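You operate a simulated robot arm through the tools that you are given. There is no shell and no other tool.

The job below is to be done with a simulated two-armed robot. You get a single attempt, and the scene is never put back.

## Task
Steady the purple bucket while you shake the sieve over it, then wet the sand in the pan.
Fine: sieve back on the bucket; beige switch on, pump slider to FULL, WATER button until about the middle riffle, switch off. Where these are worked on the way, their far stop is far enough and under half their travel is too little: beige switch.

Only the result counts: the job must be done as asked and must still hold three seconds after the hand-in. Knocking over, shifting, dropping, spilling or breaking anything else fails it.

## Robot
Two 7-joint arms with fingered hands on one trunk that stands fixed in place. Base frame: the origin is at the foot of the trunk, x ahead of it, y to its left, z up. Lengths are in m, angles in rad, forces in N, time in s.
The left shoulder is at [0.042, 0.163, 1.061], the right one opposite. Each reaches about 1.215 m from its shoulder. Payload 4 kg a hand.
The tool frame of a hand sits at the grasp point between the pads (the TCP): z along the fingers, y along the line on which they close. The tips reach 0.036 m beyond it. The gripper opens to 0.124 m; its body begins 0.042 m behind the TCP. The gripper is a hand of 4 fingers: y runs from the thumb to the fingers, the wrist lies at [-0.015, -0.099, -0.189] in the tool frame, and closing takes about 1.5 s.
Orientation is told as [roll, pitch, yaw] about the base's x, y, z axes, in that order, counted from this pose: with the fingers straight down and the wrist toward the robot, the tool's x, y and z point along [0, 1, 0], [1, 0, 0] and [0, 0, -1] of the base frame.

## Interface
- The arms move only by the tool drive_tool. It takes "left_series", "right_series" or both (then of equal length, played together; a hand with none holds still); each is a list of rows, each a list of 6 numbers: the shift along the tool's x, y, z in units of 200 mm (1.0 is 200 mm), then the turn, a rotation vector about the tool's x, y, z in units of 180 degrees (1.0 is 180 degrees). In form: [[x, y, z, ax, ay, az], ...]. A call has 1 to 20 rows; each row is the pose to reach, as a shift and turn from the pose commanded when the call began, along the tool's axes at that moment. "left_gripper" and "right_gripper" are, for a hand that has rows, the opening in per cent of the stroke, from 0 (shut) to 100 (fully open), set as the call begins (left out, the last holds). A call with a number of a shift or a turn outside -1 to 1 is refused whole. Rows are played at 5 a second. More than 0.05 m and 0.15 rad between two rows, or a gripper value outside its range, and nothing of the call is played. A pose out of reach is approached as far as the arm can. The call stops where the force on the tool passes 80 N (or 10 N more than at its start, if that is more) or the arm is blocked; 0.2 s more then pass. Each finger travels about 0.045 m/s and halts on what it meets, pressing with about 32 N; the grip force reading is that of the motor and also rises with nothing between the fingers. The clock runs only during rows and for 0.2 s after the last one: add rows that repeat a pose to give the fingers time. The reply holds the time, the measured pose of the TCP, the force on the tool along the base axes, the opening and the grip force, in the units named above and with some noise, with the torque about the TCP (base axes, N m) and any sound that the robot's microphone picked up.
- Cameras (640 x 400 px; columns grow to the right, rows downward): "scene" is now at [0.1533, -0.0332, 1.3177]; the picture's right is [-0.31, -0.95, 0.05], its down [-0.41, 0.09, -0.91] and it looks along [0.86, -0.31, -0.41] (base axes); focal length 309 px, centre (320, 200). "left" rides on the left gripper at [-0.075, -0.086, -0.123] in its tool frame; the picture's right is [-0.70, -0.34, 0.63], its down [0.64, -0.68, 0.35] and it looks along [0.32, 0.65, 0.69] (tool axes); focal length 275 px, centre (320, 200). "right" rides on the right gripper at [0.075, -0.086, -0.123] in its tool frame; the picture's right is [-0.70, 0.34, -0.63], its down [-0.64, -0.68, 0.35] and it looks along [-0.32, 0.65, 0.69] (tool axes); focal length 275 px, centre (320, 200). There is no depth. A picture from a camera that has moved, and an enlarged one, comes with that camera's place and axes in the base frame and with its lens. The place of the scene camera against the robot may be out by one fixed shift of up to 0.018 m in any direction.
- grab_frame(camera): a new picture of that camera. No time passes.
- raise_lower(by): moves the trunk up (or, below 0, down) by that many m; the arms and the scene camera ride with it, the base frame stays. It gives what a move gives, with no picture.
- grasp_type(shape, hand): the hand has 4 fingers and takes this shape, open, in about a second: jaw (thumb against the fingers, like two jaws); tri (thumb and two fingers); tip (a fingertip pinch); poke (one finger out to press); point (the index stretched); flat (the hand flat); cup (the hand cupped); fist (a fist). The gripper value then closes the fingers along that shape, each until it touches; the sizes above hold for jaw. It gives what a move gives, with no picture.
- turn_head(pan, tilt): turns the head with the scene camera to pan (to the left, within 1.501 rad either way) and tilt (down, from -0.506 to 1.204), counted from straight ahead of the robot (the tilt from the chest, where the trunk bows). It gives what a move gives.
- close_up(camera, box): a new picture of the part [left, top, right, bottom] of that camera's present view, enlarged. No time passes.
- sign_off(): hands the job in; it is judged then, once.

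Places have to be worked out from the pictures, the camera data and where the tool is seen. Open the grippers and draw the arms clear of the work before you hand the job in, unless the task says otherwise.

The tools are called after ">>>" by a JSON object that holds its "api" and its "payload". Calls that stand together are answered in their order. drive_tool: Moves the arms, as the interface text tells. Its arguments: {"type":"object","properties":{"left_series":{"type":"array","items":{"type":"array","items":{"type":"number"}}},"left_gripper":{"type":"number"},"right_series":{"type":"array","items":{"type":"array","items":{"type":"number"}}},"right_gripper":{"type":"number"}},"required":[]} The other tools are called the same way: raise_lower (by) moves the trunk up or down; grasp_type (shape, hand) gives the hand a shape; turn_head (pan, tilt) turns the head that bears the scene camera; grab_frame (camera) takes a picture; close_up (camera, box) takes an enlarged picture of a part of a camera's view; sign_off () hands the job in.

At the start:

```text
clock: 0.0
left_tool_pos: [0.7318, -0.0487, 1.2229]
left_ee_rot: [0.0, 0.0, 0.001]
left_contact_force: [0.5, 0.2, 0.0]
left_wrist_torque: [0.0, 0.0, 0.03]
left_grip_width: 0.1237
left_gripper_force: 0.0
left_shape: jaw
right_tool_pos: [0.4818, -0.5456, 1.1197]
right_ee_rot: [-0.001, -0.001, 0.0]
right_contact_force: [0.2, -0.6, 0.1]
right_wrist_torque: [-0.02, 0.01, -0.04]
right_grip_width: 0.1236
right_gripper_force: 0.0
right_shape: jaw
trunk travel left (down, up): [-0.225, 0.253]
head pan, tilt (commanded): [-0.325, 0.281]
```

scene: 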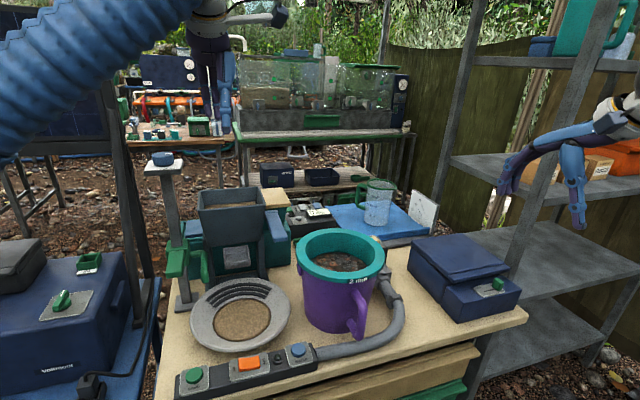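
right: 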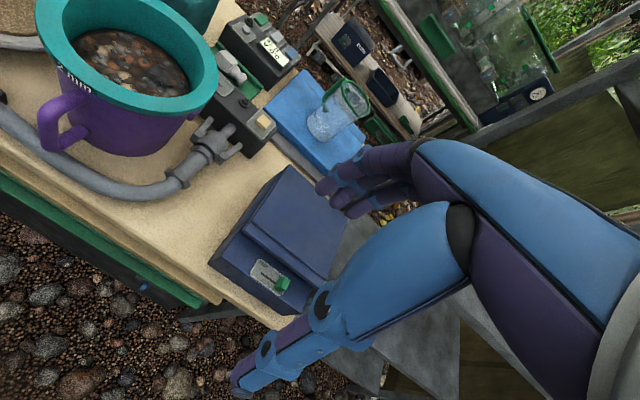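
left: 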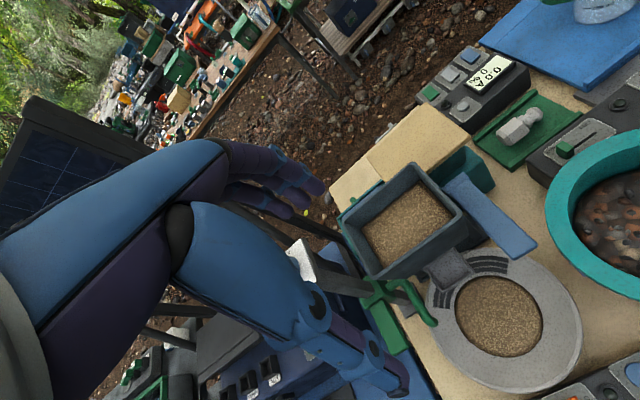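

I start by looking more closely at the work table: bucket, sieve, pan and the controls around them.

>>> {"api": "close_up", "payload": {"camera": "scene", "box": [160, 180, 420, 400]}}

>>> {"api": "close_up", "payload": {"camera": "left", "box": [320, 0, 640, 400]}}

>>> {"api": "close_up", "payload": {"camera": "right", "box": [0, 0, 400, 320]}}

```text
1.82 times, centred on (290, 290) of scene
camera zoom: at [0.1533, -0.0332, 1.3177], right [-0.31, -0.95, 0.05], down [-0.41, 0.09, -0.91], along [0.86, -0.31, -0.41], focal length 562 px, centre (374, 36)
```

zoom: 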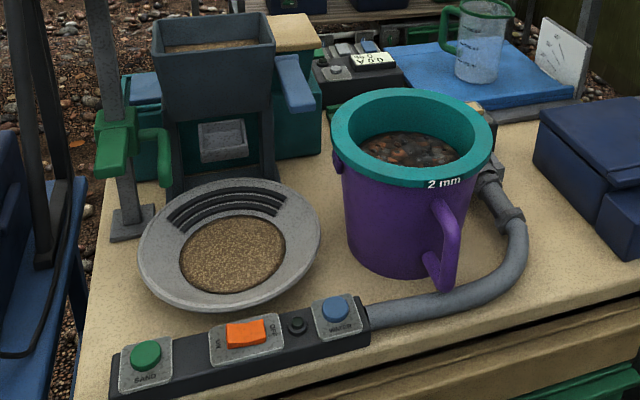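

```text
1.00 times, centred on (480, 200) of left (not enlarged: the box is as wide or as high as the picture)
camera zoom: at [0.6473, -0.1228, 1.3454], right [-0.34, -0.7, -0.63], down [-0.68, 0.64, -0.35], along [0.65, 0.32, -0.69], focal length 275 px, centre (160, 200)
```

zoom: 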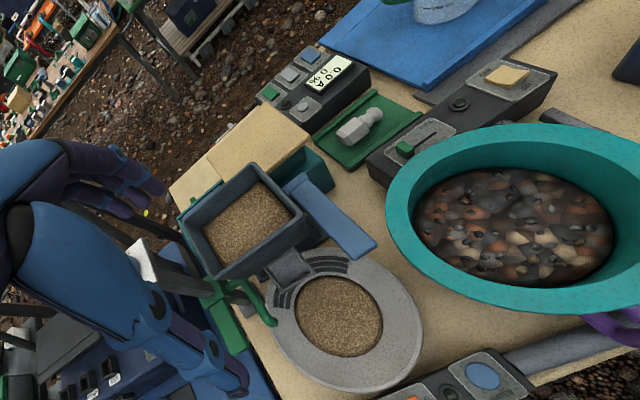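

```text
1.25 times, centred on (200, 160) of right
camera zoom: at [0.398, -0.4714, 1.244], right [0.34, -0.7, 0.63], down [-0.68, -0.64, -0.35], along [0.65, -0.32, -0.69], focal length 344 px, centre (470, 250)
```

zoom: 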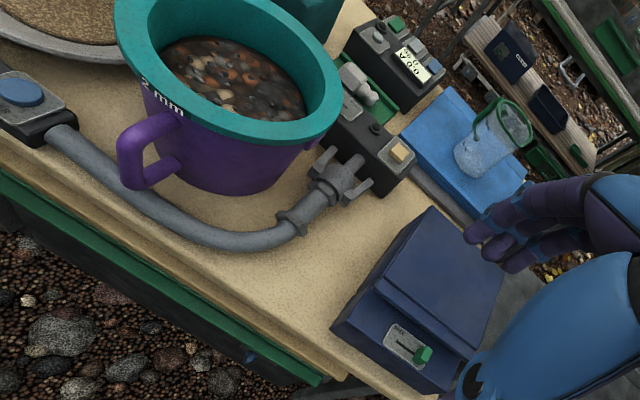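

The panel behind the bucket holds a green slider and a beige switch. The front bar holds SAND, an orange switch and WATER. I turn the head down to see the table better.

>>> {"api": "turn_head", "payload": {"pan": -0.4, "tilt": 0.55}}

>>> {"api": "grab_frame", "payload": {"camera": "scene"}}

```text
clock: 0.8
left_tool_pos: [0.7332, -0.0491, 1.2224]
left_ee_rot: [0.001, 0.001, 0.001]
left_contact_force: [-0.4, 0.1, -0.2]
left_wrist_torque: [0.01, 0.03, -0.01]
left_grip_width: 0.1236
left_gripper_force: 0.1
left_shape: jaw
right_tool_pos: [0.4832, -0.5473, 1.1212]
right_ee_rot: [0.001, -0.001, 0.001]
right_contact_force: [0.5, -0.5, 0.2]
right_wrist_torque: [0.03, -0.02, 0.01]
right_grip_width: 0.1236
right_gripper_force: 0.1
right_shape: jaw
trunk travel left (down, up): [-0.225, 0.253]
head pan, tilt (commanded): [-0.4, 0.55]
```

```text
taken
camera scene: at [0.1438, -0.0384, 1.2942], right [-0.38, -0.92, 0.06], down [-0.61, 0.2, -0.77], along [0.7, -0.33, -0.64], focal length 309 px, centre (320, 200)
```

scene: 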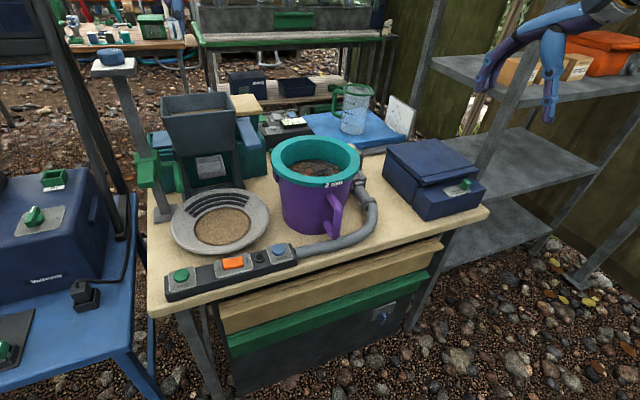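

I enlarge the parts with the controls to read their labels and see how they are made.

>>> {"api": "close_up", "payload": {"camera": "left", "box": [500, 40, 640, 130]}}

>>> {"api": "close_up", "payload": {"camera": "right", "box": [200, 60, 340, 150]}}

>>> {"api": "close_up", "payload": {"camera": "scene", "box": [150, 230, 310, 310]}}

>>> {"api": "close_up", "payload": {"camera": "scene", "box": [250, 110, 400, 260]}}

>>> {"api": "close_up", "payload": {"camera": "scene", "box": [140, 90, 300, 270]}}

```text
4.44 times, centred on (570, 85) of left
camera zoom: at [0.6473, -0.1229, 1.3455], right [-0.34, -0.7, -0.63], down [-0.68, 0.64, -0.35], along [0.65, 0.32, -0.69], focal length 1224 px, centre (-791, 711)
```

zoom: 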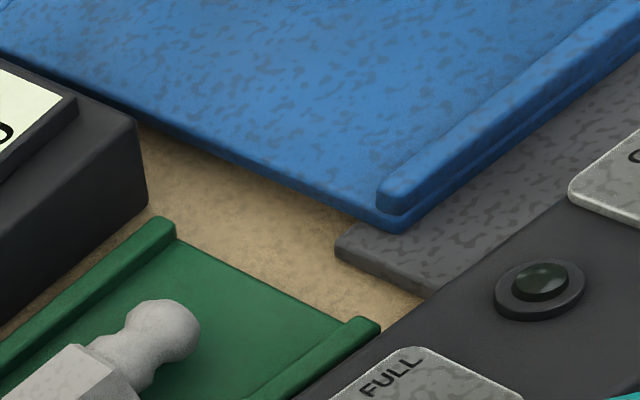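

```text
4.44 times, centred on (270, 105) of right
camera zoom: at [0.398, -0.4714, 1.244], right [0.34, -0.7, 0.63], down [-0.68, -0.64, -0.35], along [0.65, -0.32, -0.69], focal length 1224 px, centre (542, 622)
```

zoom: 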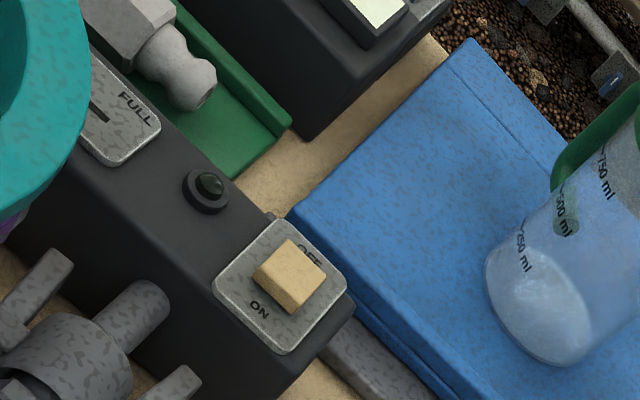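

```text
4.00 times, centred on (230, 270) of scene
camera zoom: at [0.1438, -0.0384, 1.2942], right [-0.38, -0.92, 0.06], down [-0.61, 0.2, -0.77], along [0.7, -0.33, -0.64], focal length 1237 px, centre (680, -80)
```

zoom: 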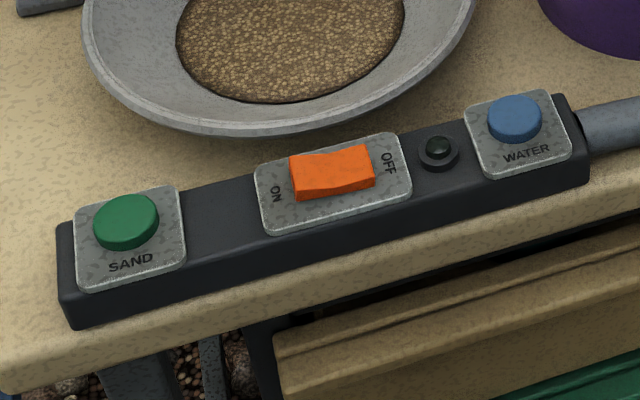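

```text
2.67 times, centred on (325, 185) of scene
camera zoom: at [0.1438, -0.0384, 1.2942], right [-0.38, -0.92, 0.06], down [-0.61, 0.2, -0.77], along [0.7, -0.33, -0.64], focal length 825 px, centre (307, 240)
```

zoom: 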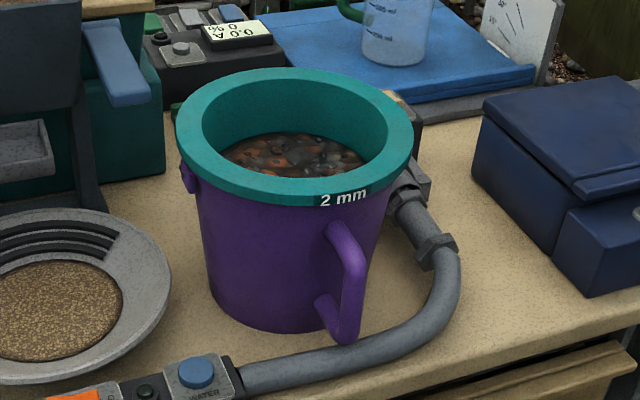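

```text
2.22 times, centred on (220, 180) of scene
camera zoom: at [0.1438, -0.0384, 1.2942], right [-0.38, -0.92, 0.06], down [-0.61, 0.2, -0.77], along [0.7, -0.33, -0.64], focal length 687 px, centre (542, 244)
```

zoom: 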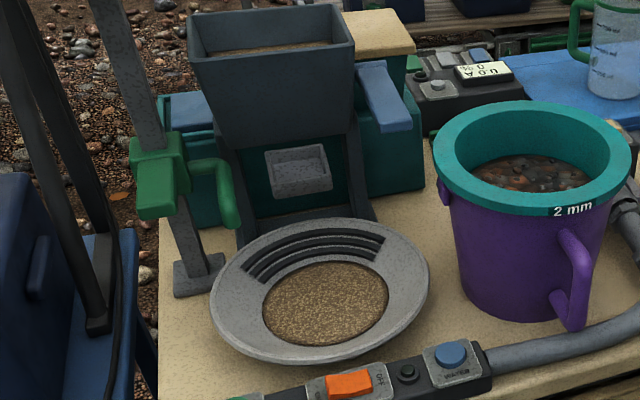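

I look closely at the joint between sieve and bucket, the handle, and the panel behind from both hand cameras.

>>> {"api": "close_up", "payload": {"camera": "scene", "box": [265, 130, 385, 205]}}

>>> {"api": "close_up", "payload": {"camera": "right", "box": [20, 0, 220, 160]}}

>>> {"api": "close_up", "payload": {"camera": "left", "box": [400, 0, 640, 400]}}

>>> {"api": "close_up", "payload": {"camera": "scene", "box": [265, 180, 385, 255]}}

```text
5.33 times, centred on (325, 168) of scene
camera zoom: at [0.1438, -0.0384, 1.2942], right [-0.38, -0.92, 0.06], down [-0.61, 0.2, -0.77], along [0.7, -0.33, -0.64], focal length 1649 px, centre (293, 373)
```

zoom: 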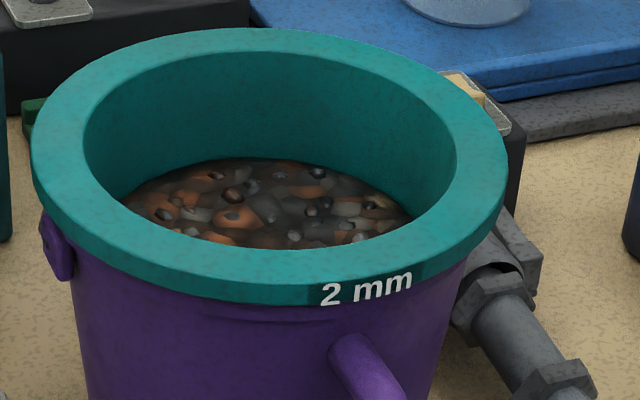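

```text
2.50 times, centred on (120, 80) of right
camera zoom: at [0.398, -0.4714, 1.244], right [0.34, -0.7, 0.63], down [-0.68, -0.64, -0.35], along [0.65, -0.32, -0.69], focal length 688 px, centre (820, 500)
```

zoom: 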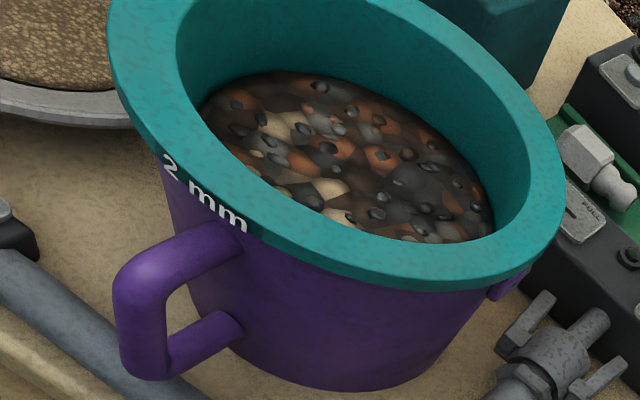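

```text
1.00 times, centred on (520, 200) of left (not enlarged: the box is as wide or as high as the picture)
camera zoom: at [0.6473, -0.1229, 1.3455], right [-0.34, -0.7, -0.63], down [-0.68, 0.64, -0.35], along [0.65, 0.32, -0.69], focal length 275 px, centre (120, 200)
```

zoom: 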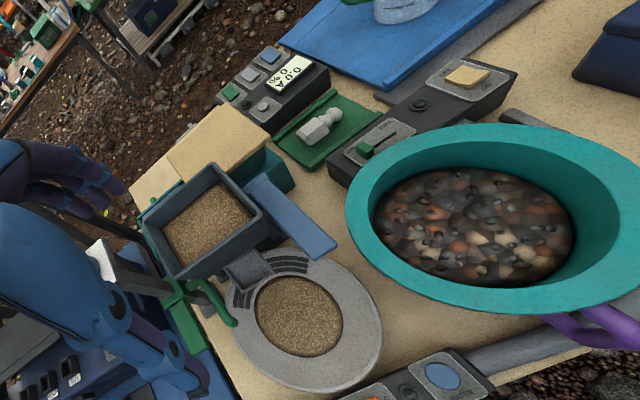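

```text
5.33 times, centred on (325, 218) of scene
camera zoom: at [0.1438, -0.0384, 1.2942], right [-0.38, -0.92, 0.06], down [-0.61, 0.2, -0.77], along [0.7, -0.33, -0.64], focal length 1649 px, centre (293, 107)
```

zoom: 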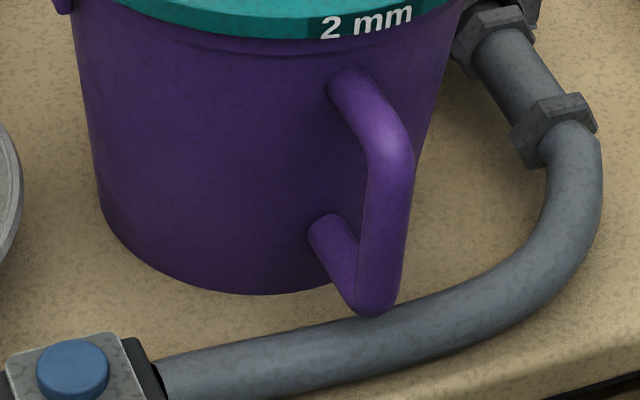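

The sieve is a flanged ring (outer radius about 0.10 m, top at about z 0.91) nested in the bucket, centred near (0.70, -0.28). The bucket handle points toward the robot at about (0.57, -0.28). I bring the left hand to the near-left of the rim, well above it, turned about -45° in yaw.

>>> {"api": "drive_tool", "payload": {"left_series": [[-0.08, -0.08, 0.06, 0, 0, 0.03], [-0.16, -0.16, 0.12, 0, 0, 0.06], [-0.24, -0.24, 0.18, 0, 0, 0.09], [-0.32, -0.32, 0.24, 0, 0, 0.12], [-0.4, -0.4, 0.3, 0, 0, 0.15], [-0.48, -0.49, 0.37, 0, 0, 0.18], [-0.57, -0.58, 0.44, 0, 0, 0.215], [-0.655, -0.665, 0.5, 0, 0, 0.25]], "left_gripper": 100}}

>>> {"api": "grab_frame", "payload": {"camera": "left"}}

>>> {"api": "grab_frame", "payload": {"camera": "scene"}}

>>> {"api": "grab_frame", "payload": {"camera": "right"}}

```text
clock: 2.6
left_tool_pos: [0.6003, -0.1795, 1.1204]
left_ee_rot: [0.0, 0.001, -0.784]
left_contact_force: [0.0, -0.6, -0.1]
left_wrist_torque: [0.0, 0.0, -0.04]
left_grip_width: 0.1237
left_gripper_force: 0.1
left_shape: jaw
right_tool_pos: [0.4826, -0.5475, 1.12]
right_ee_rot: [0.001, -0.001, 0.001]
right_contact_force: [-0.7, -0.1, -0.9]
right_wrist_torque: [-0.03, 0.03, 0.02]
right_grip_width: 0.1234
right_gripper_force: 0.2
right_shape: jaw
trunk travel left (down, up): [-0.225, 0.253]
head pan, tilt (commanded): [-0.4, 0.55]
```

```text
taken
camera left: at [0.4874, -0.1708, 1.246], right [-0.73, -0.25, -0.63], down [-0.03, 0.94, -0.35], along [0.68, -0.24, -0.69], focal length 275 px, centre (320, 200)
```

left: 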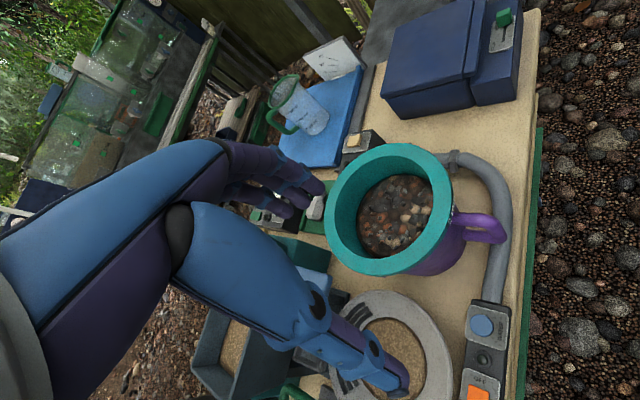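

```text
taken
camera scene: at [0.1439, -0.0387, 1.2941], right [-0.38, -0.92, 0.06], down [-0.61, 0.2, -0.77], along [0.7, -0.33, -0.64], focal length 309 px, centre (320, 200)
```

scene: 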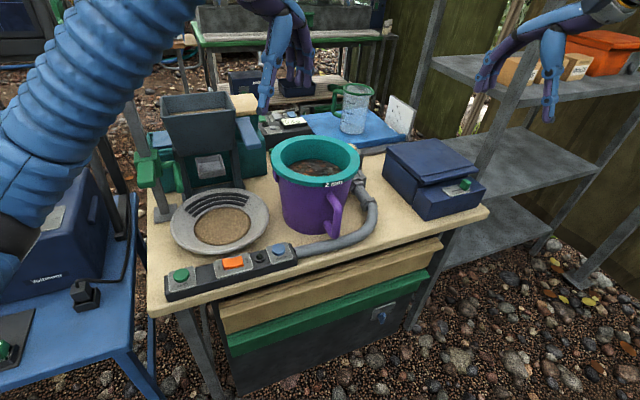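

```text
taken
camera right: at [0.3982, -0.4716, 1.2437], right [0.34, -0.7, 0.63], down [-0.68, -0.64, -0.35], along [0.65, -0.31, -0.69], focal length 275 px, centre (320, 200)
```

right: 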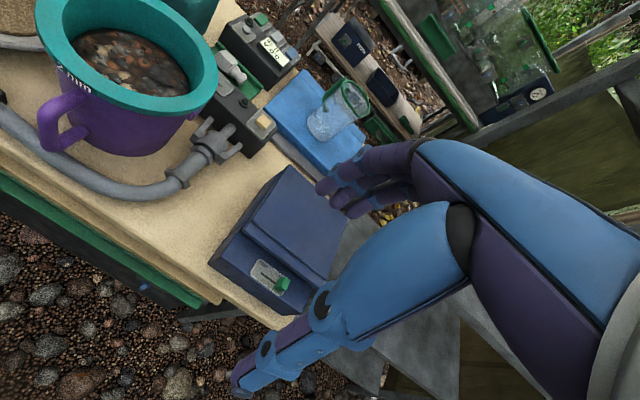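

I enlarge the bucket in the left camera for accurate placing of rim and handle.

>>> {"api": "close_up", "payload": {"camera": "left", "box": [300, 120, 540, 290]}}

>>> {"api": "close_up", "payload": {"camera": "left", "box": [290, 120, 410, 200]}}

>>> {"api": "close_up", "payload": {"camera": "left", "box": [330, 280, 560, 440]}}

```text
2.35 times, centred on (420, 205) of left
camera zoom: at [0.4874, -0.1708, 1.246], right [-0.73, -0.25, -0.63], down [-0.03, 0.94, -0.35], along [0.68, -0.24, -0.69], focal length 648 px, centre (85, 188)
```

zoom: 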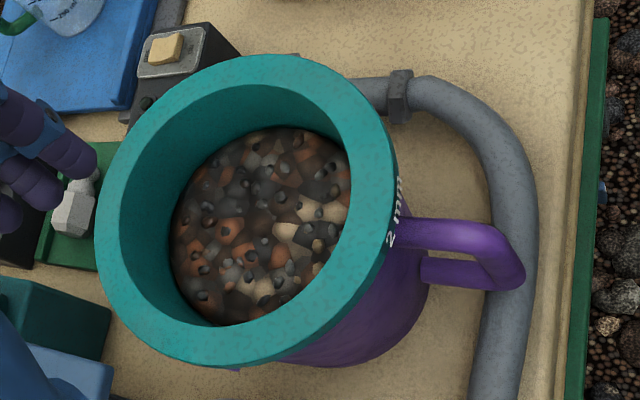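

```text
5.00 times, centred on (350, 160) of left
camera zoom: at [0.4874, -0.1708, 1.246], right [-0.73, -0.25, -0.63], down [-0.03, 0.94, -0.35], along [0.68, -0.24, -0.69], focal length 1376 px, centre (170, 400)
```

zoom: 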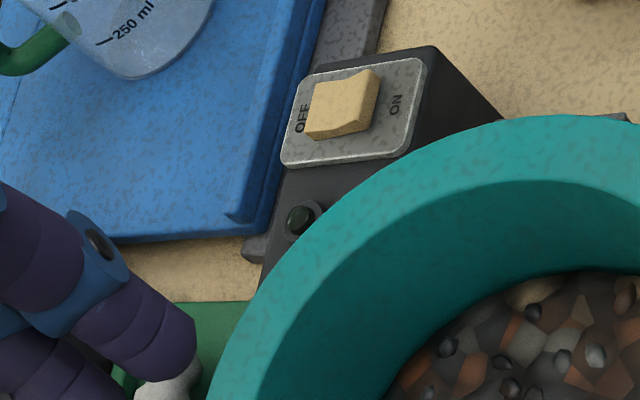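

```text
refused: 440 is not a number from 0 to 400
```

Combining left and right views: ring centre about (0.702, -0.290), top z about 0.902, outer radius 0.103. The handle bar is vertical at about (0.566, -0.284), z 0.78–0.88. I bring the right hand toward the handle, first a plain shift.

>>> {"api": "drive_tool", "payload": {"right_series": [[0.13, -0.02, 0.12, 0, 0, 0], [0.27, -0.04, 0.24, 0, 0, 0], [0.4, -0.06, 0.36, 0, 0, 0], [0.53, -0.08, 0.48, 0, 0, 0], [0.65, -0.1, 0.6, 0, 0, 0]], "right_gripper": 100}}

>>> {"api": "grab_frame", "payload": {"camera": "right"}}

```text
clock: 3.8
left_tool_pos: [0.6001, -0.1798, 1.1235]
left_ee_rot: [0.0, 0.001, -0.786]
left_contact_force: [0.1, -0.3, 0.6]
left_wrist_torque: [0.0, -0.02, -0.02]
left_grip_width: 0.1235
left_gripper_force: 0.1
left_shape: jaw
right_tool_pos: [0.462, -0.4158, 0.9995]
right_ee_rot: [0.0, -0.001, 0.001]
right_contact_force: [0.1, -0.2, -0.9]
right_wrist_torque: [-0.02, 0.01, -0.02]
right_grip_width: 0.1236
right_gripper_force: 0.2
right_shape: jaw
trunk travel left (down, up): [-0.225, 0.253]
head pan, tilt (commanded): [-0.4, 0.55]
```

```text
taken
camera right: at [0.3765, -0.3402, 1.124], right [0.34, -0.7, 0.63], down [-0.68, -0.64, -0.35], along [0.65, -0.32, -0.69], focal length 275 px, centre (320, 200)
```

right: 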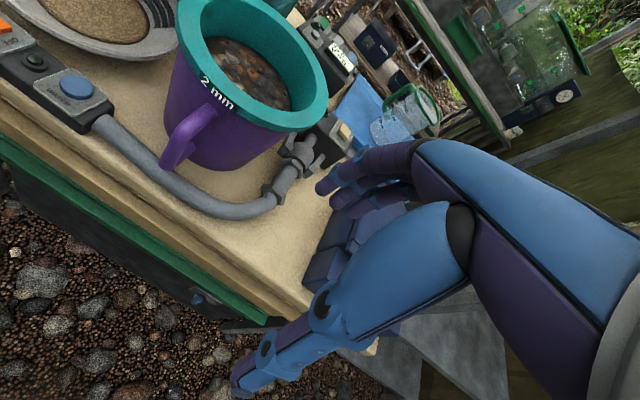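

The right hand moved as expected and the handle is in view. Now I turn it (fingers forward-down, thumb to the right, fingers to the left) and bring it in front of the handle.

>>> {"api": "drive_tool", "payload": {"right_series": [[0.041, -0.002, 0.034, -0.0162, -0.0162, -0.0281], [0.082, -0.004, 0.069, -0.0325, -0.0325, -0.0562], [0.123, -0.007, 0.103, -0.0487, -0.0487, -0.0843], [0.164, -0.009, 0.138, -0.0649, -0.0649, -0.1124], [0.205, -0.011, 0.172, -0.0811, -0.0811, -0.1405], [0.246, -0.013, 0.206, -0.0974, -0.0974, -0.1686], [0.287, -0.015, 0.241, -0.1136, -0.1136, -0.1967], [0.328, -0.018, 0.275, -0.1298, -0.1298, -0.2249], [0.368, -0.02, 0.309, -0.146, -0.146, -0.253], [0.409, -0.022, 0.344, -0.1623, -0.1623, -0.2811], [0.45, -0.024, 0.378, -0.1785, -0.1785, -0.3092], [0.491, -0.026, 0.413, -0.1947, -0.1947, -0.3373], [0.532, -0.028, 0.447, -0.2109, -0.2109, -0.3654], [0.573, -0.031, 0.481, -0.2272, -0.2272, -0.3935], [0.614, -0.033, 0.516, -0.2434, -0.2434, -0.4216], [0.655, -0.035, 0.55, -0.2596, -0.2596, -0.4497]]}}

>>> {"api": "grab_frame", "payload": {"camera": "right"}}

>>> {"api": "grab_frame", "payload": {"camera": "scene"}}

>>> {"api": "grab_frame", "payload": {"camera": "left"}}

```text
clock: 7.2
left_tool_pos: [0.6, -0.1788, 1.1235]
left_ee_rot: [0.0, -0.001, -0.784]
left_contact_force: [0.2, 1.1, -0.1]
left_wrist_torque: [0.04, -0.01, 0.01]
left_grip_width: 0.1238
left_gripper_force: 0.1
left_shape: jaw
right_tool_pos: [0.5261, -0.3244, 0.8728]
right_ee_rot: [-1.048, 0.001, 1.575]
right_contact_force: [0.5, -0.1, 0.3]
right_wrist_torque: [0.0, -0.03, 0.01]
right_grip_width: 0.1239
right_gripper_force: 0.0
right_shape: jaw
right hand out of reach, approached as far as the arm can: row 1, 2, 3, 4, 5, 6, 7, 8, 9, 10, 11, 12, 13, 14, 15, 16
trunk travel left (down, up): [-0.225, 0.253]
head pan, tilt (commanded): [-0.4, 0.55]
```

```text
taken
camera right: at [0.3838, -0.4106, 0.8701], right [-0.2, 0.34, 0.92], down [0.62, -0.68, 0.38], along [0.75, 0.65, -0.07], focal length 275 px, centre (320, 200)
```

right: 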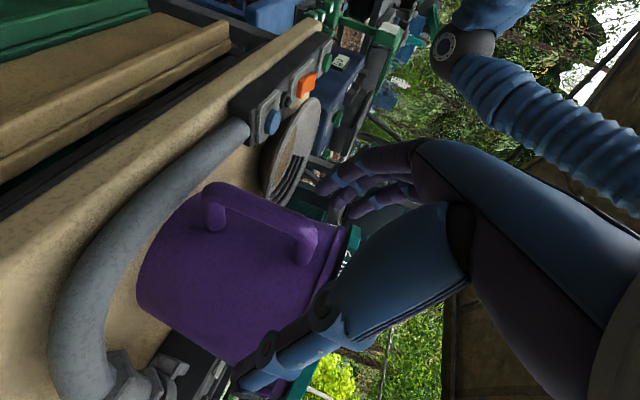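

```text
taken
camera scene: at [0.1437, -0.0384, 1.2942], right [-0.38, -0.92, 0.06], down [-0.61, 0.2, -0.77], along [0.7, -0.33, -0.64], focal length 309 px, centre (320, 200)
```

scene: 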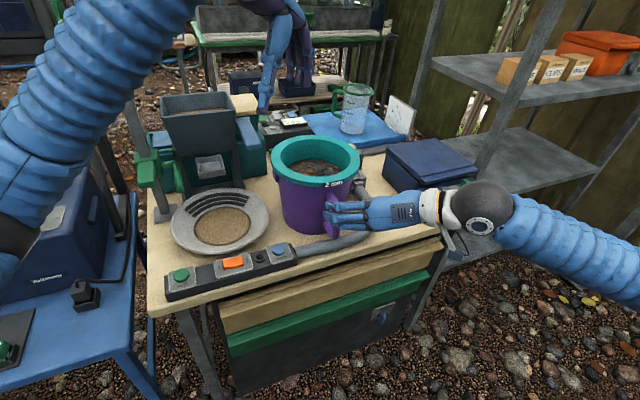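

```text
taken
camera left: at [0.4872, -0.1705, 1.2465], right [-0.73, -0.25, -0.63], down [-0.03, 0.94, -0.35], along [0.68, -0.24, -0.69], focal length 275 px, centre (320, 200)
```

left: 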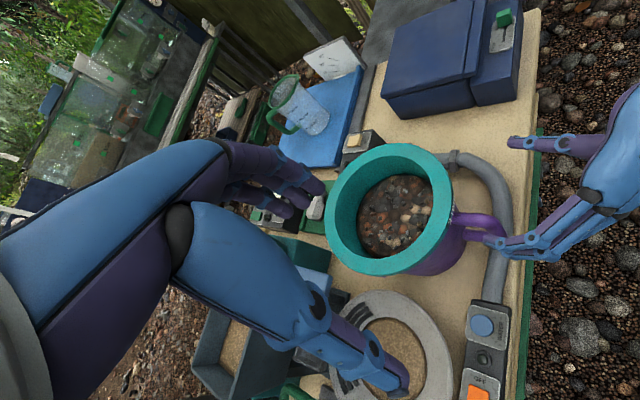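

The right hand was stopped short because its wrist is too near the shoulder; it is at (0.526, -0.324, 0.873) with the right orientation and clear of things. I raise the trunk by 0.1 m to give both arms more room.

>>> {"api": "raise_lower", "payload": {"by": 0.1}}

>>> {"api": "grab_frame", "payload": {"camera": "scene"}}

>>> {"api": "grab_frame", "payload": {"camera": "right"}}

```text
clock: 8.5
left_tool_pos: [0.6005, -0.1802, 1.2208]
left_ee_rot: [-0.002, 0.002, -0.786]
left_contact_force: [-0.1, -0.1, -0.3]
left_wrist_torque: [0.02, 0.01, -0.01]
left_grip_width: 0.1235
left_gripper_force: 0.1
left_shape: jaw
right_tool_pos: [0.526, -0.3245, 0.9743]
right_ee_rot: [-1.045, 0.001, 1.569]
right_contact_force: [0.0, 0.5, -0.2]
right_wrist_torque: [-0.04, -0.02, -0.04]
right_grip_width: 0.1235
right_gripper_force: 0.1
right_shape: jaw
trunk travel left (down, up): [-0.325, 0.153]
head pan, tilt (commanded): [-0.4, 0.55]
```

```text
taken
camera scene: at [0.1029, -0.0386, 1.4072], right [-0.39, -0.92, 0.02], down [-0.53, 0.2, -0.82], along [0.75, -0.33, -0.57], focal length 309 px, centre (320, 200)
```

scene: 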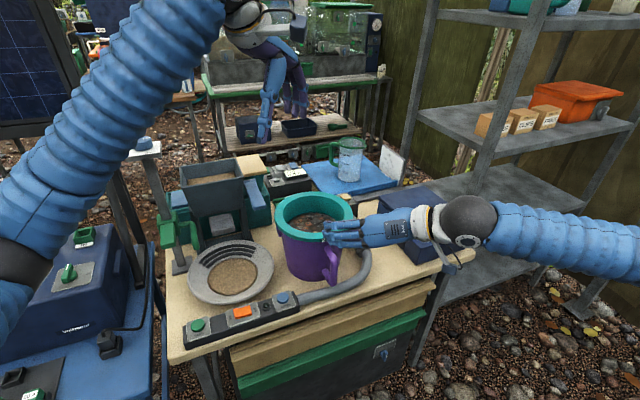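

```text
taken
camera right: at [0.3822, -0.4102, 0.971], right [-0.2, 0.34, 0.92], down [0.62, -0.68, 0.38], along [0.76, 0.65, -0.07], focal length 275 px, centre (320, 200)
```

right: 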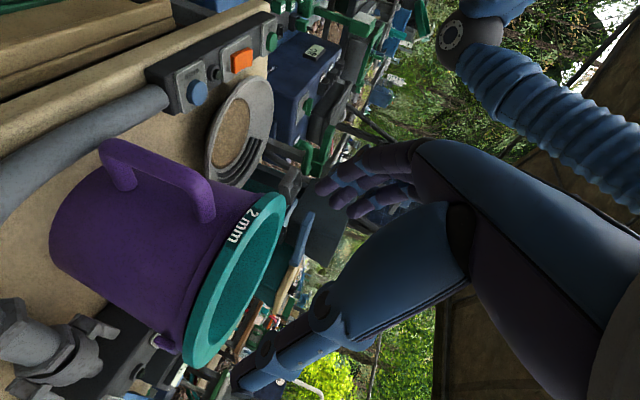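

The trunk rise moved the hands up as expected. I send a null move on the right hand to learn what pose counts as commanded.

>>> {"api": "drive_tool", "payload": {"right_series": [[0, 0, 0, 0, 0, 0], [0, 0, 0, 0, 0, 0]]}}

```text
clock: 9.1
left_tool_pos: [0.6003, -0.1797, 1.2223]
left_ee_rot: [0.0, 0.001, -0.785]
left_contact_force: [-0.7, -0.2, 0.3]
left_wrist_torque: [0.03, 0.02, -0.01]
left_grip_width: 0.1235
left_gripper_force: 0.1
left_shape: jaw
right_tool_pos: [0.5252, -0.3243, 0.9736]
right_ee_rot: [-1.048, 0.0, 1.571]
right_contact_force: [0.4, 0.1, 0.0]
right_wrist_torque: [-0.02, -0.03, 0.03]
right_grip_width: 0.1239
right_gripper_force: 0.1
right_shape: jaw
trunk travel left (down, up): [-0.325, 0.153]
head pan, tilt (commanded): [-0.4, 0.55]
```

The commanded pose is simply where the hand is now. I move the right hand in front of the handle, straddling it in y.

>>> {"api": "drive_tool", "payload": {"right_series": [[0.087, 0.05, -0.015, 0, 0, 0], [0.174, 0.1, -0.03, 0, 0, 0], [0.261, 0.15, -0.045, 0, 0, 0], [0.348, 0.195, -0.062, 0, 0, 0]]}}

>>> {"api": "grab_frame", "payload": {"camera": "right"}}

>>> {"api": "close_up", "payload": {"camera": "scene", "box": [250, 170, 450, 300]}}

>>> {"api": "grab_frame", "payload": {"camera": "left"}}

```text
clock: 10.1
left_tool_pos: [0.5995, -0.1803, 1.2219]
left_ee_rot: [-0.001, -0.001, -0.785]
left_contact_force: [-0.3, 0.1, 0.1]
left_wrist_torque: [0.03, -0.01, 0.01]
left_grip_width: 0.1239
left_gripper_force: 0.0
left_shape: jaw
right_tool_pos: [0.4987, -0.2952, 0.9107]
right_ee_rot: [-1.046, 0.0, 1.573]
right_contact_force: [0.4, -0.5, -0.9]
right_wrist_torque: [0.03, 0.02, -0.03]
right_grip_width: 0.1236
right_gripper_force: 0.0
right_shape: jaw
right hand out of reach, approached as far as the arm can: row 2, 3, 4
trunk travel left (down, up): [-0.325, 0.153]
head pan, tilt (commanded): [-0.4, 0.55]
```

```text
taken
camera right: at [0.3555, -0.3807, 0.9085], right [-0.2, 0.34, 0.92], down [0.62, -0.68, 0.38], along [0.76, 0.65, -0.07], focal length 275 px, centre (320, 200)
```

right: 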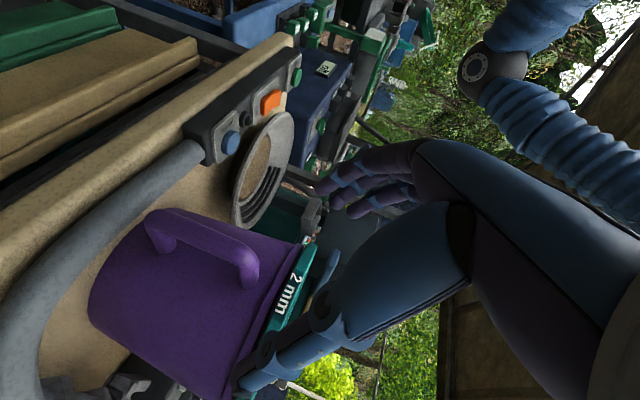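

```text
3.08 times, centred on (350, 235) of scene
camera zoom: at [0.1024, -0.0386, 1.4074], right [-0.39, -0.92, 0.02], down [-0.53, 0.2, -0.82], along [0.75, -0.33, -0.57], focal length 951 px, centre (228, 92)
```

zoom: 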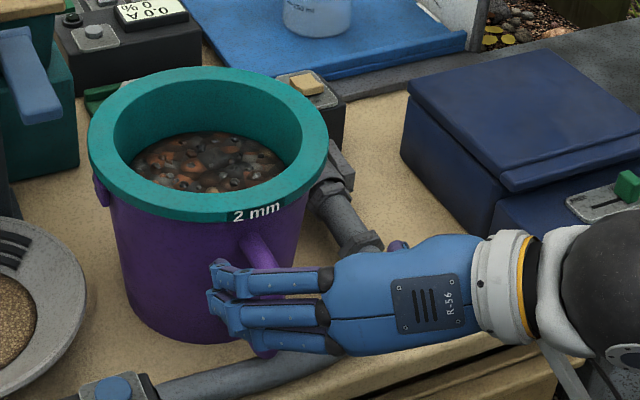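

```text
taken
camera left: at [0.4862, -0.1714, 1.3455], right [-0.73, -0.25, -0.63], down [-0.03, 0.94, -0.35], along [0.68, -0.24, -0.69], focal length 275 px, centre (320, 200)
```

left: 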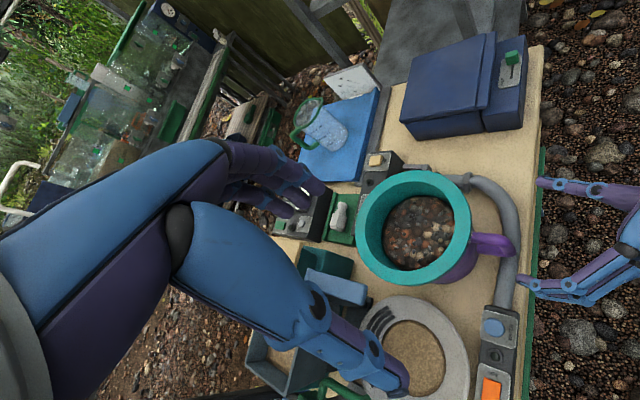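

The handle bar lies between the thumb and fingers. I advance the right hand onto the bar, still open.

>>> {"api": "drive_tool", "payload": {"right_series": [[0.047, 0.01, 0.1, 0, 0, 0], [0.094, 0.02, 0.2, 0, 0, 0], [0.14, 0.03, 0.3, 0, 0, 0], [0.187, 0.04, 0.404, 0, 0, 0]]}}

>>> {"api": "grab_frame", "payload": {"camera": "right"}}

>>> {"api": "close_up", "payload": {"camera": "scene", "box": [250, 170, 450, 300]}}

>>> {"api": "close_up", "payload": {"camera": "left", "box": [400, 150, 640, 310]}}

```text
clock: 11.1
left_tool_pos: [0.6001, -0.1805, 1.2215]
left_ee_rot: [0.0, -0.001, -0.785]
left_contact_force: [0.3, -0.4, -0.3]
left_wrist_torque: [0.01, 0.0, 0.03]
left_grip_width: 0.1238
left_gripper_force: 0.2
left_shape: jaw
right_tool_pos: [0.5501, -0.2844, 0.839]
right_ee_rot: [-1.047, -0.001, 1.57]
right_contact_force: [1.3, 0.5, 0.5]
right_wrist_torque: [0.02, -0.03, -0.02]
right_grip_width: 0.1238
right_gripper_force: 0.1
right_shape: jaw
trunk travel left (down, up): [-0.325, 0.153]
head pan, tilt (commanded): [-0.4, 0.55]
```

```text
taken
camera right: at [0.407, -0.37, 0.836], right [-0.2, 0.34, 0.92], down [0.62, -0.68, 0.39], along [0.76, 0.65, -0.07], focal length 275 px, centre (320, 200)
```

right: 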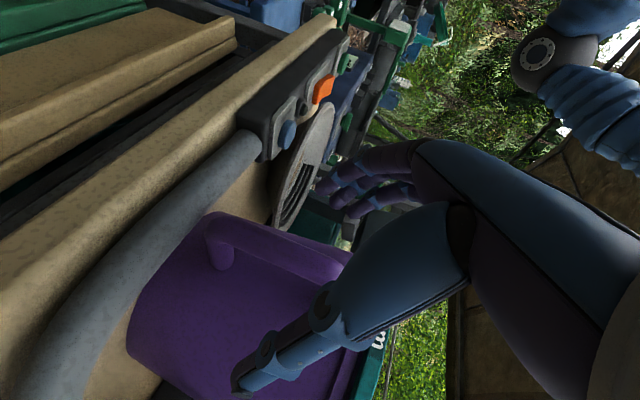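

```text
3.08 times, centred on (350, 235) of scene
camera zoom: at [0.1029, -0.0386, 1.4074], right [-0.39, -0.92, 0.02], down [-0.53, 0.2, -0.82], along [0.75, -0.33, -0.57], focal length 951 px, centre (228, 92)
```

zoom: 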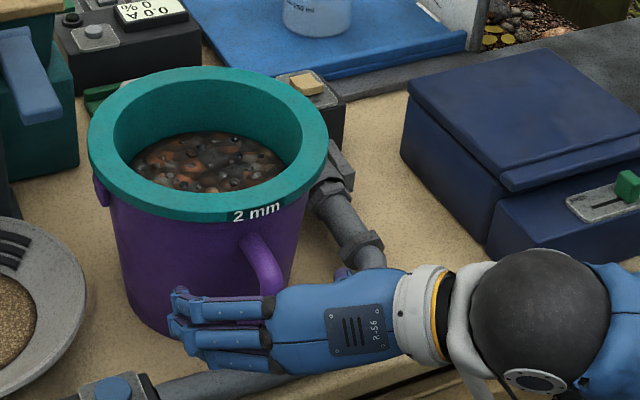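

```text
2.50 times, centred on (520, 230) of left
camera zoom: at [0.4867, -0.1716, 1.3453], right [-0.73, -0.25, -0.63], down [-0.03, 0.94, -0.35], along [0.68, -0.24, -0.69], focal length 688 px, centre (-180, 125)
```

zoom: 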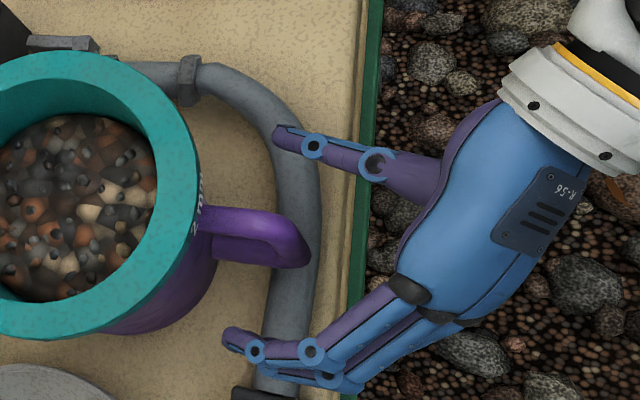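

The bar sits between TCP and fingertips, centred in y. I close partway to 40% and check the centring before touching.

>>> {"api": "drive_tool", "payload": {"right_series": [[0, 0, 0.03, 0, 0, 0], [0, 0, 0.03, 0, 0, 0], [0, 0, 0.03, 0, 0, 0], [0, 0, 0.03, 0, 0, 0], [0, 0, 0.03, 0, 0, 0], [0, 0, 0.03, 0, 0, 0]], "right_gripper": 40}}

>>> {"api": "close_up", "payload": {"camera": "left", "box": [440, 190, 560, 270]}}

>>> {"api": "close_up", "payload": {"camera": "right", "box": [140, 170, 440, 400]}}

>>> {"api": "close_up", "payload": {"camera": "scene", "box": [280, 220, 400, 300]}}

```text
clock: 12.5
left_tool_pos: [0.6001, -0.1803, 1.223]
left_ee_rot: [0.0, 0.0, -0.786]
left_contact_force: [0.9, 0.6, 0.2]
left_wrist_torque: [0.02, -0.03, -0.01]
left_grip_width: 0.1236
left_gripper_force: 0.0
left_shape: jaw
right_tool_pos: [0.5562, -0.2841, 0.8345]
right_ee_rot: [-1.046, 0.0, 1.572]
right_contact_force: [0.4, -0.2, -0.1]
right_wrist_torque: [-0.03, 0.0, -0.01]
right_grip_width: 0.0498
right_gripper_force: 0.0
right_shape: jaw
trunk travel left (down, up): [-0.325, 0.153]
head pan, tilt (commanded): [-0.4, 0.55]
```

```text
5.00 times, centred on (500, 230) of left
camera zoom: at [0.4863, -0.1713, 1.3455], right [-0.73, -0.25, -0.63], down [-0.03, 0.94, -0.35], along [0.68, -0.24, -0.69], focal length 1376 px, centre (-580, 50)
```

zoom: 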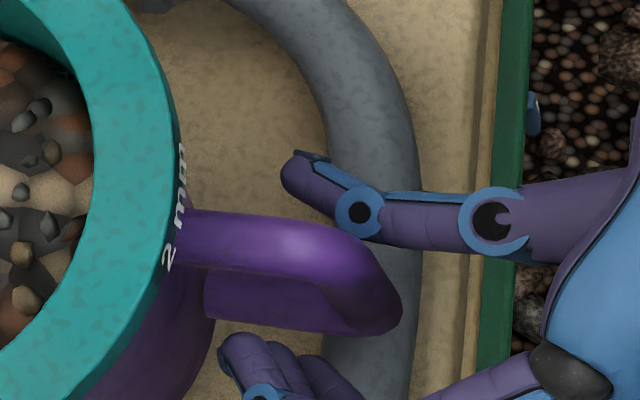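

```text
1.74 times, centred on (290, 285) of right
camera zoom: at [0.4124, -0.3705, 0.833], right [-0.2, 0.34, 0.92], down [0.62, -0.68, 0.39], along [0.76, 0.65, -0.07], focal length 479 px, centre (372, 52)
```

zoom: 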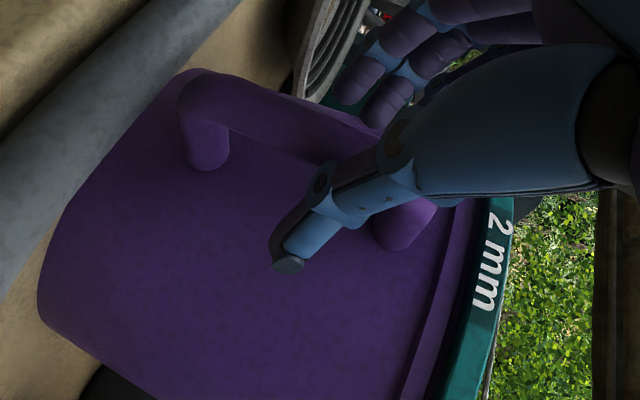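

```text
5.00 times, centred on (340, 260) of scene
camera zoom: at [0.1025, -0.0385, 1.4074], right [-0.39, -0.92, 0.02], down [-0.53, 0.2, -0.82], along [0.75, -0.33, -0.57], focal length 1546 px, centre (220, -100)
```

zoom: 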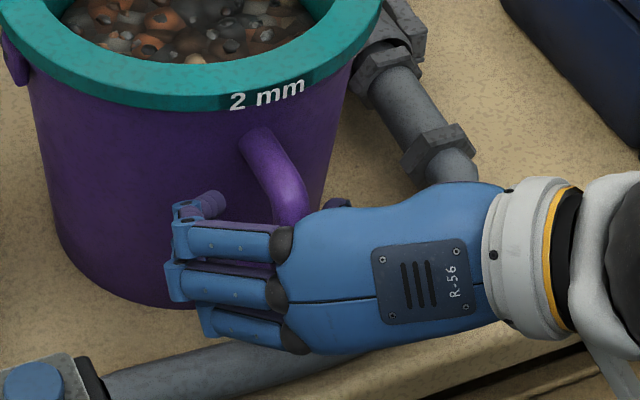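

The bar is about at the TCP in x and about 4 mm to the left of it in y. I shift the hand 4 mm left and close fully on the handle.

>>> {"api": "drive_tool", "payload": {"right_series": [[0, 0.02, 0, 0, 0, 0], [0, 0.02, 0, 0, 0, 0], [0, 0.02, 0, 0, 0, 0], [0, 0.02, 0, 0, 0, 0]], "right_gripper": 26}}

>>> {"api": "close_up", "payload": {"camera": "left", "box": [440, 190, 560, 270]}}

>>> {"api": "close_up", "payload": {"camera": "right", "box": [140, 170, 440, 400]}}

```text
clock: 13.5
left_tool_pos: [0.599, -0.1811, 1.2217]
left_ee_rot: [0.0, 0.0, -0.786]
left_contact_force: [-0.4, 0.3, -0.2]
left_wrist_torque: [0.0, 0.0, 0.0]
left_grip_width: 0.1235
left_gripper_force: 0.0
left_shape: jaw
right_tool_pos: [0.5544, -0.2806, 0.8347]
right_ee_rot: [-1.047, -0.001, 1.571]
right_contact_force: [0.3, -1.5, -0.7]
right_wrist_torque: [0.0, 0.0, -0.05]
right_grip_width: 0.033
right_gripper_force: 0.0
right_shape: jaw
trunk travel left (down, up): [-0.325, 0.153]
head pan, tilt (commanded): [-0.4, 0.55]
```

```text
5.00 times, centred on (500, 230) of left
camera zoom: at [0.4863, -0.1714, 1.3455], right [-0.73, -0.25, -0.63], down [-0.03, 0.94, -0.35], along [0.68, -0.24, -0.69], focal length 1376 px, centre (-580, 50)
```

zoom: 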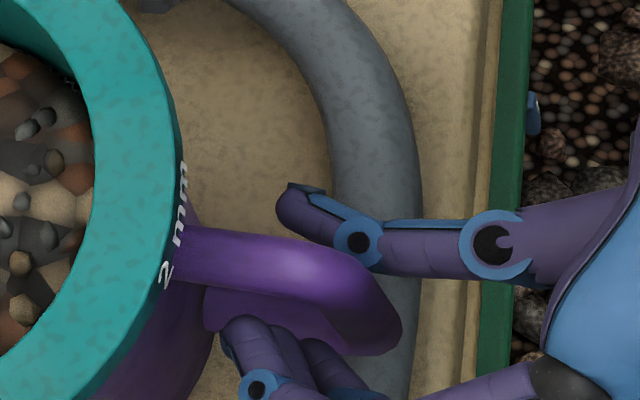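

```text
1.74 times, centred on (290, 285) of right
camera zoom: at [0.4123, -0.3672, 0.8328], right [-0.2, 0.34, 0.92], down [0.62, -0.68, 0.39], along [0.76, 0.65, -0.07], focal length 479 px, centre (372, 52)
```

zoom: 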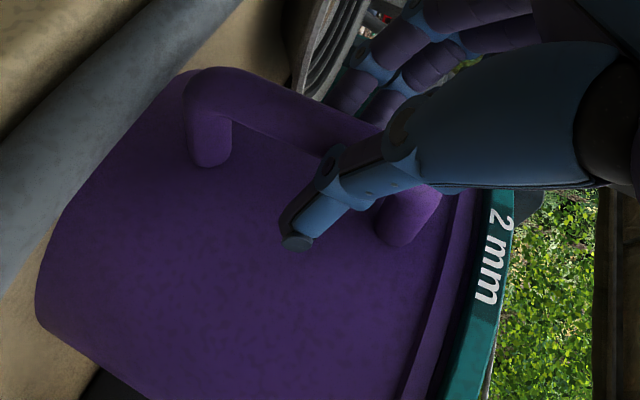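

The thumb touched first and turned the bucket by a couple of degrees (about 5 mm at the handle). I close the rest of the way to grip and will bring the handle back by the same amount.

>>> {"api": "drive_tool", "payload": {"right_series": [[0, 0, 0, 0, 0, 0], [0, 0, 0, 0, 0, 0], [0, 0, 0, 0, 0, 0], [0, 0, 0, 0, 0, 0]], "right_gripper": 0}}

>>> {"api": "close_up", "payload": {"camera": "left", "box": [440, 190, 560, 270]}}

>>> {"api": "close_up", "payload": {"camera": "right", "box": [140, 170, 440, 400]}}

```text
clock: 14.5
left_tool_pos: [0.6004, -0.1806, 1.2228]
left_ee_rot: [0.001, 0.0, -0.786]
left_contact_force: [0.8, 0.2, -0.6]
left_wrist_torque: [-0.02, -0.01, 0.03]
left_grip_width: 0.1239
left_gripper_force: 0.1
left_shape: jaw
right_tool_pos: [0.5551, -0.2808, 0.8361]
right_ee_rot: [-1.048, 0.0, 1.573]
right_contact_force: [-0.4, 1.9, 1.2]
right_wrist_torque: [0.17, -0.08, 0.29]
right_grip_width: 0.0087
right_gripper_force: 32.1
right_shape: jaw
trunk travel left (down, up): [-0.325, 0.153]
head pan, tilt (commanded): [-0.4, 0.55]
```

```text
5.00 times, centred on (500, 230) of left
camera zoom: at [0.4863, -0.171, 1.3456], right [-0.73, -0.25, -0.63], down [-0.03, 0.94, -0.35], along [0.68, -0.24, -0.69], focal length 1376 px, centre (-580, 50)
```

zoom: 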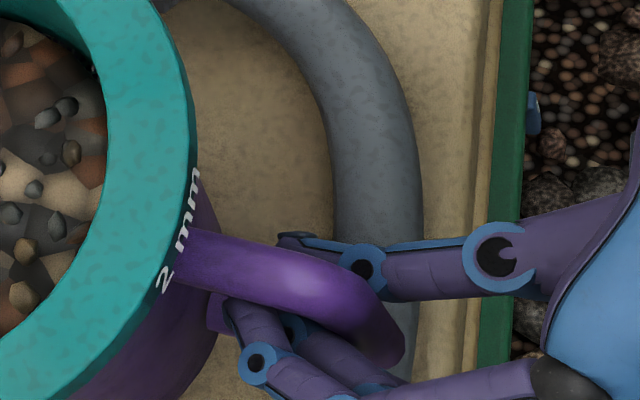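

```text
1.74 times, centred on (290, 285) of right
camera zoom: at [0.4124, -0.3668, 0.8331], right [-0.2, 0.34, 0.92], down [0.62, -0.68, 0.39], along [0.76, 0.65, -0.07], focal length 479 px, centre (372, 52)
```

zoom: 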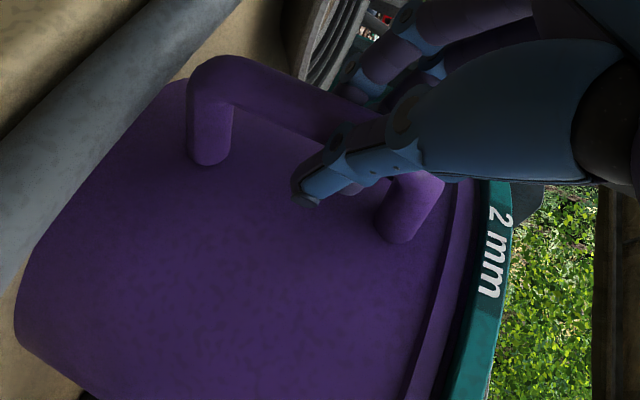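

The fingers now wrap around the bar (grip force 32 N), but the bucket turned and came a little toward the robot. I look at the whole bucket to measure the shift.

>>> {"api": "close_up", "payload": {"camera": "left", "box": [330, 140, 570, 300]}}

>>> {"api": "close_up", "payload": {"camera": "scene", "box": [250, 170, 450, 300]}}

```text
2.50 times, centred on (450, 220) of left
camera zoom: at [0.4863, -0.171, 1.3456], right [-0.73, -0.25, -0.63], down [-0.03, 0.94, -0.35], along [0.68, -0.24, -0.69], focal length 688 px, centre (-5, 150)
```

zoom: 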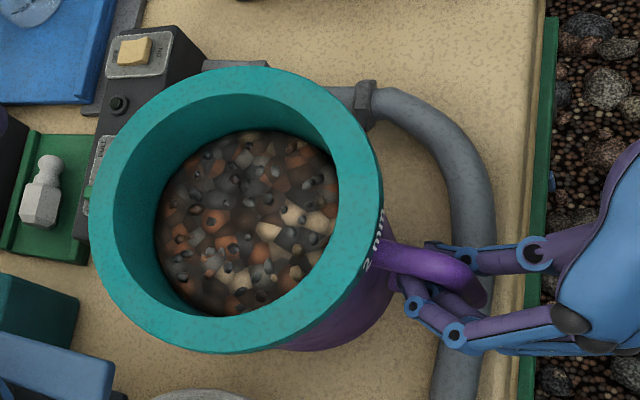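

```text
3.08 times, centred on (350, 235) of scene
camera zoom: at [0.1025, -0.0382, 1.4075], right [-0.39, -0.92, 0.02], down [-0.53, 0.2, -0.82], along [0.75, -0.33, -0.57], focal length 951 px, centre (228, 92)
```

zoom: 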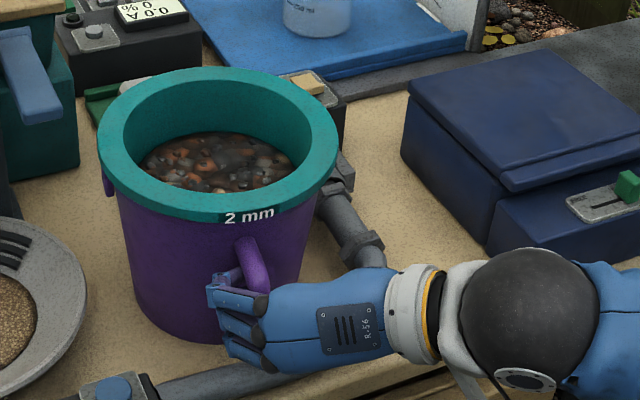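

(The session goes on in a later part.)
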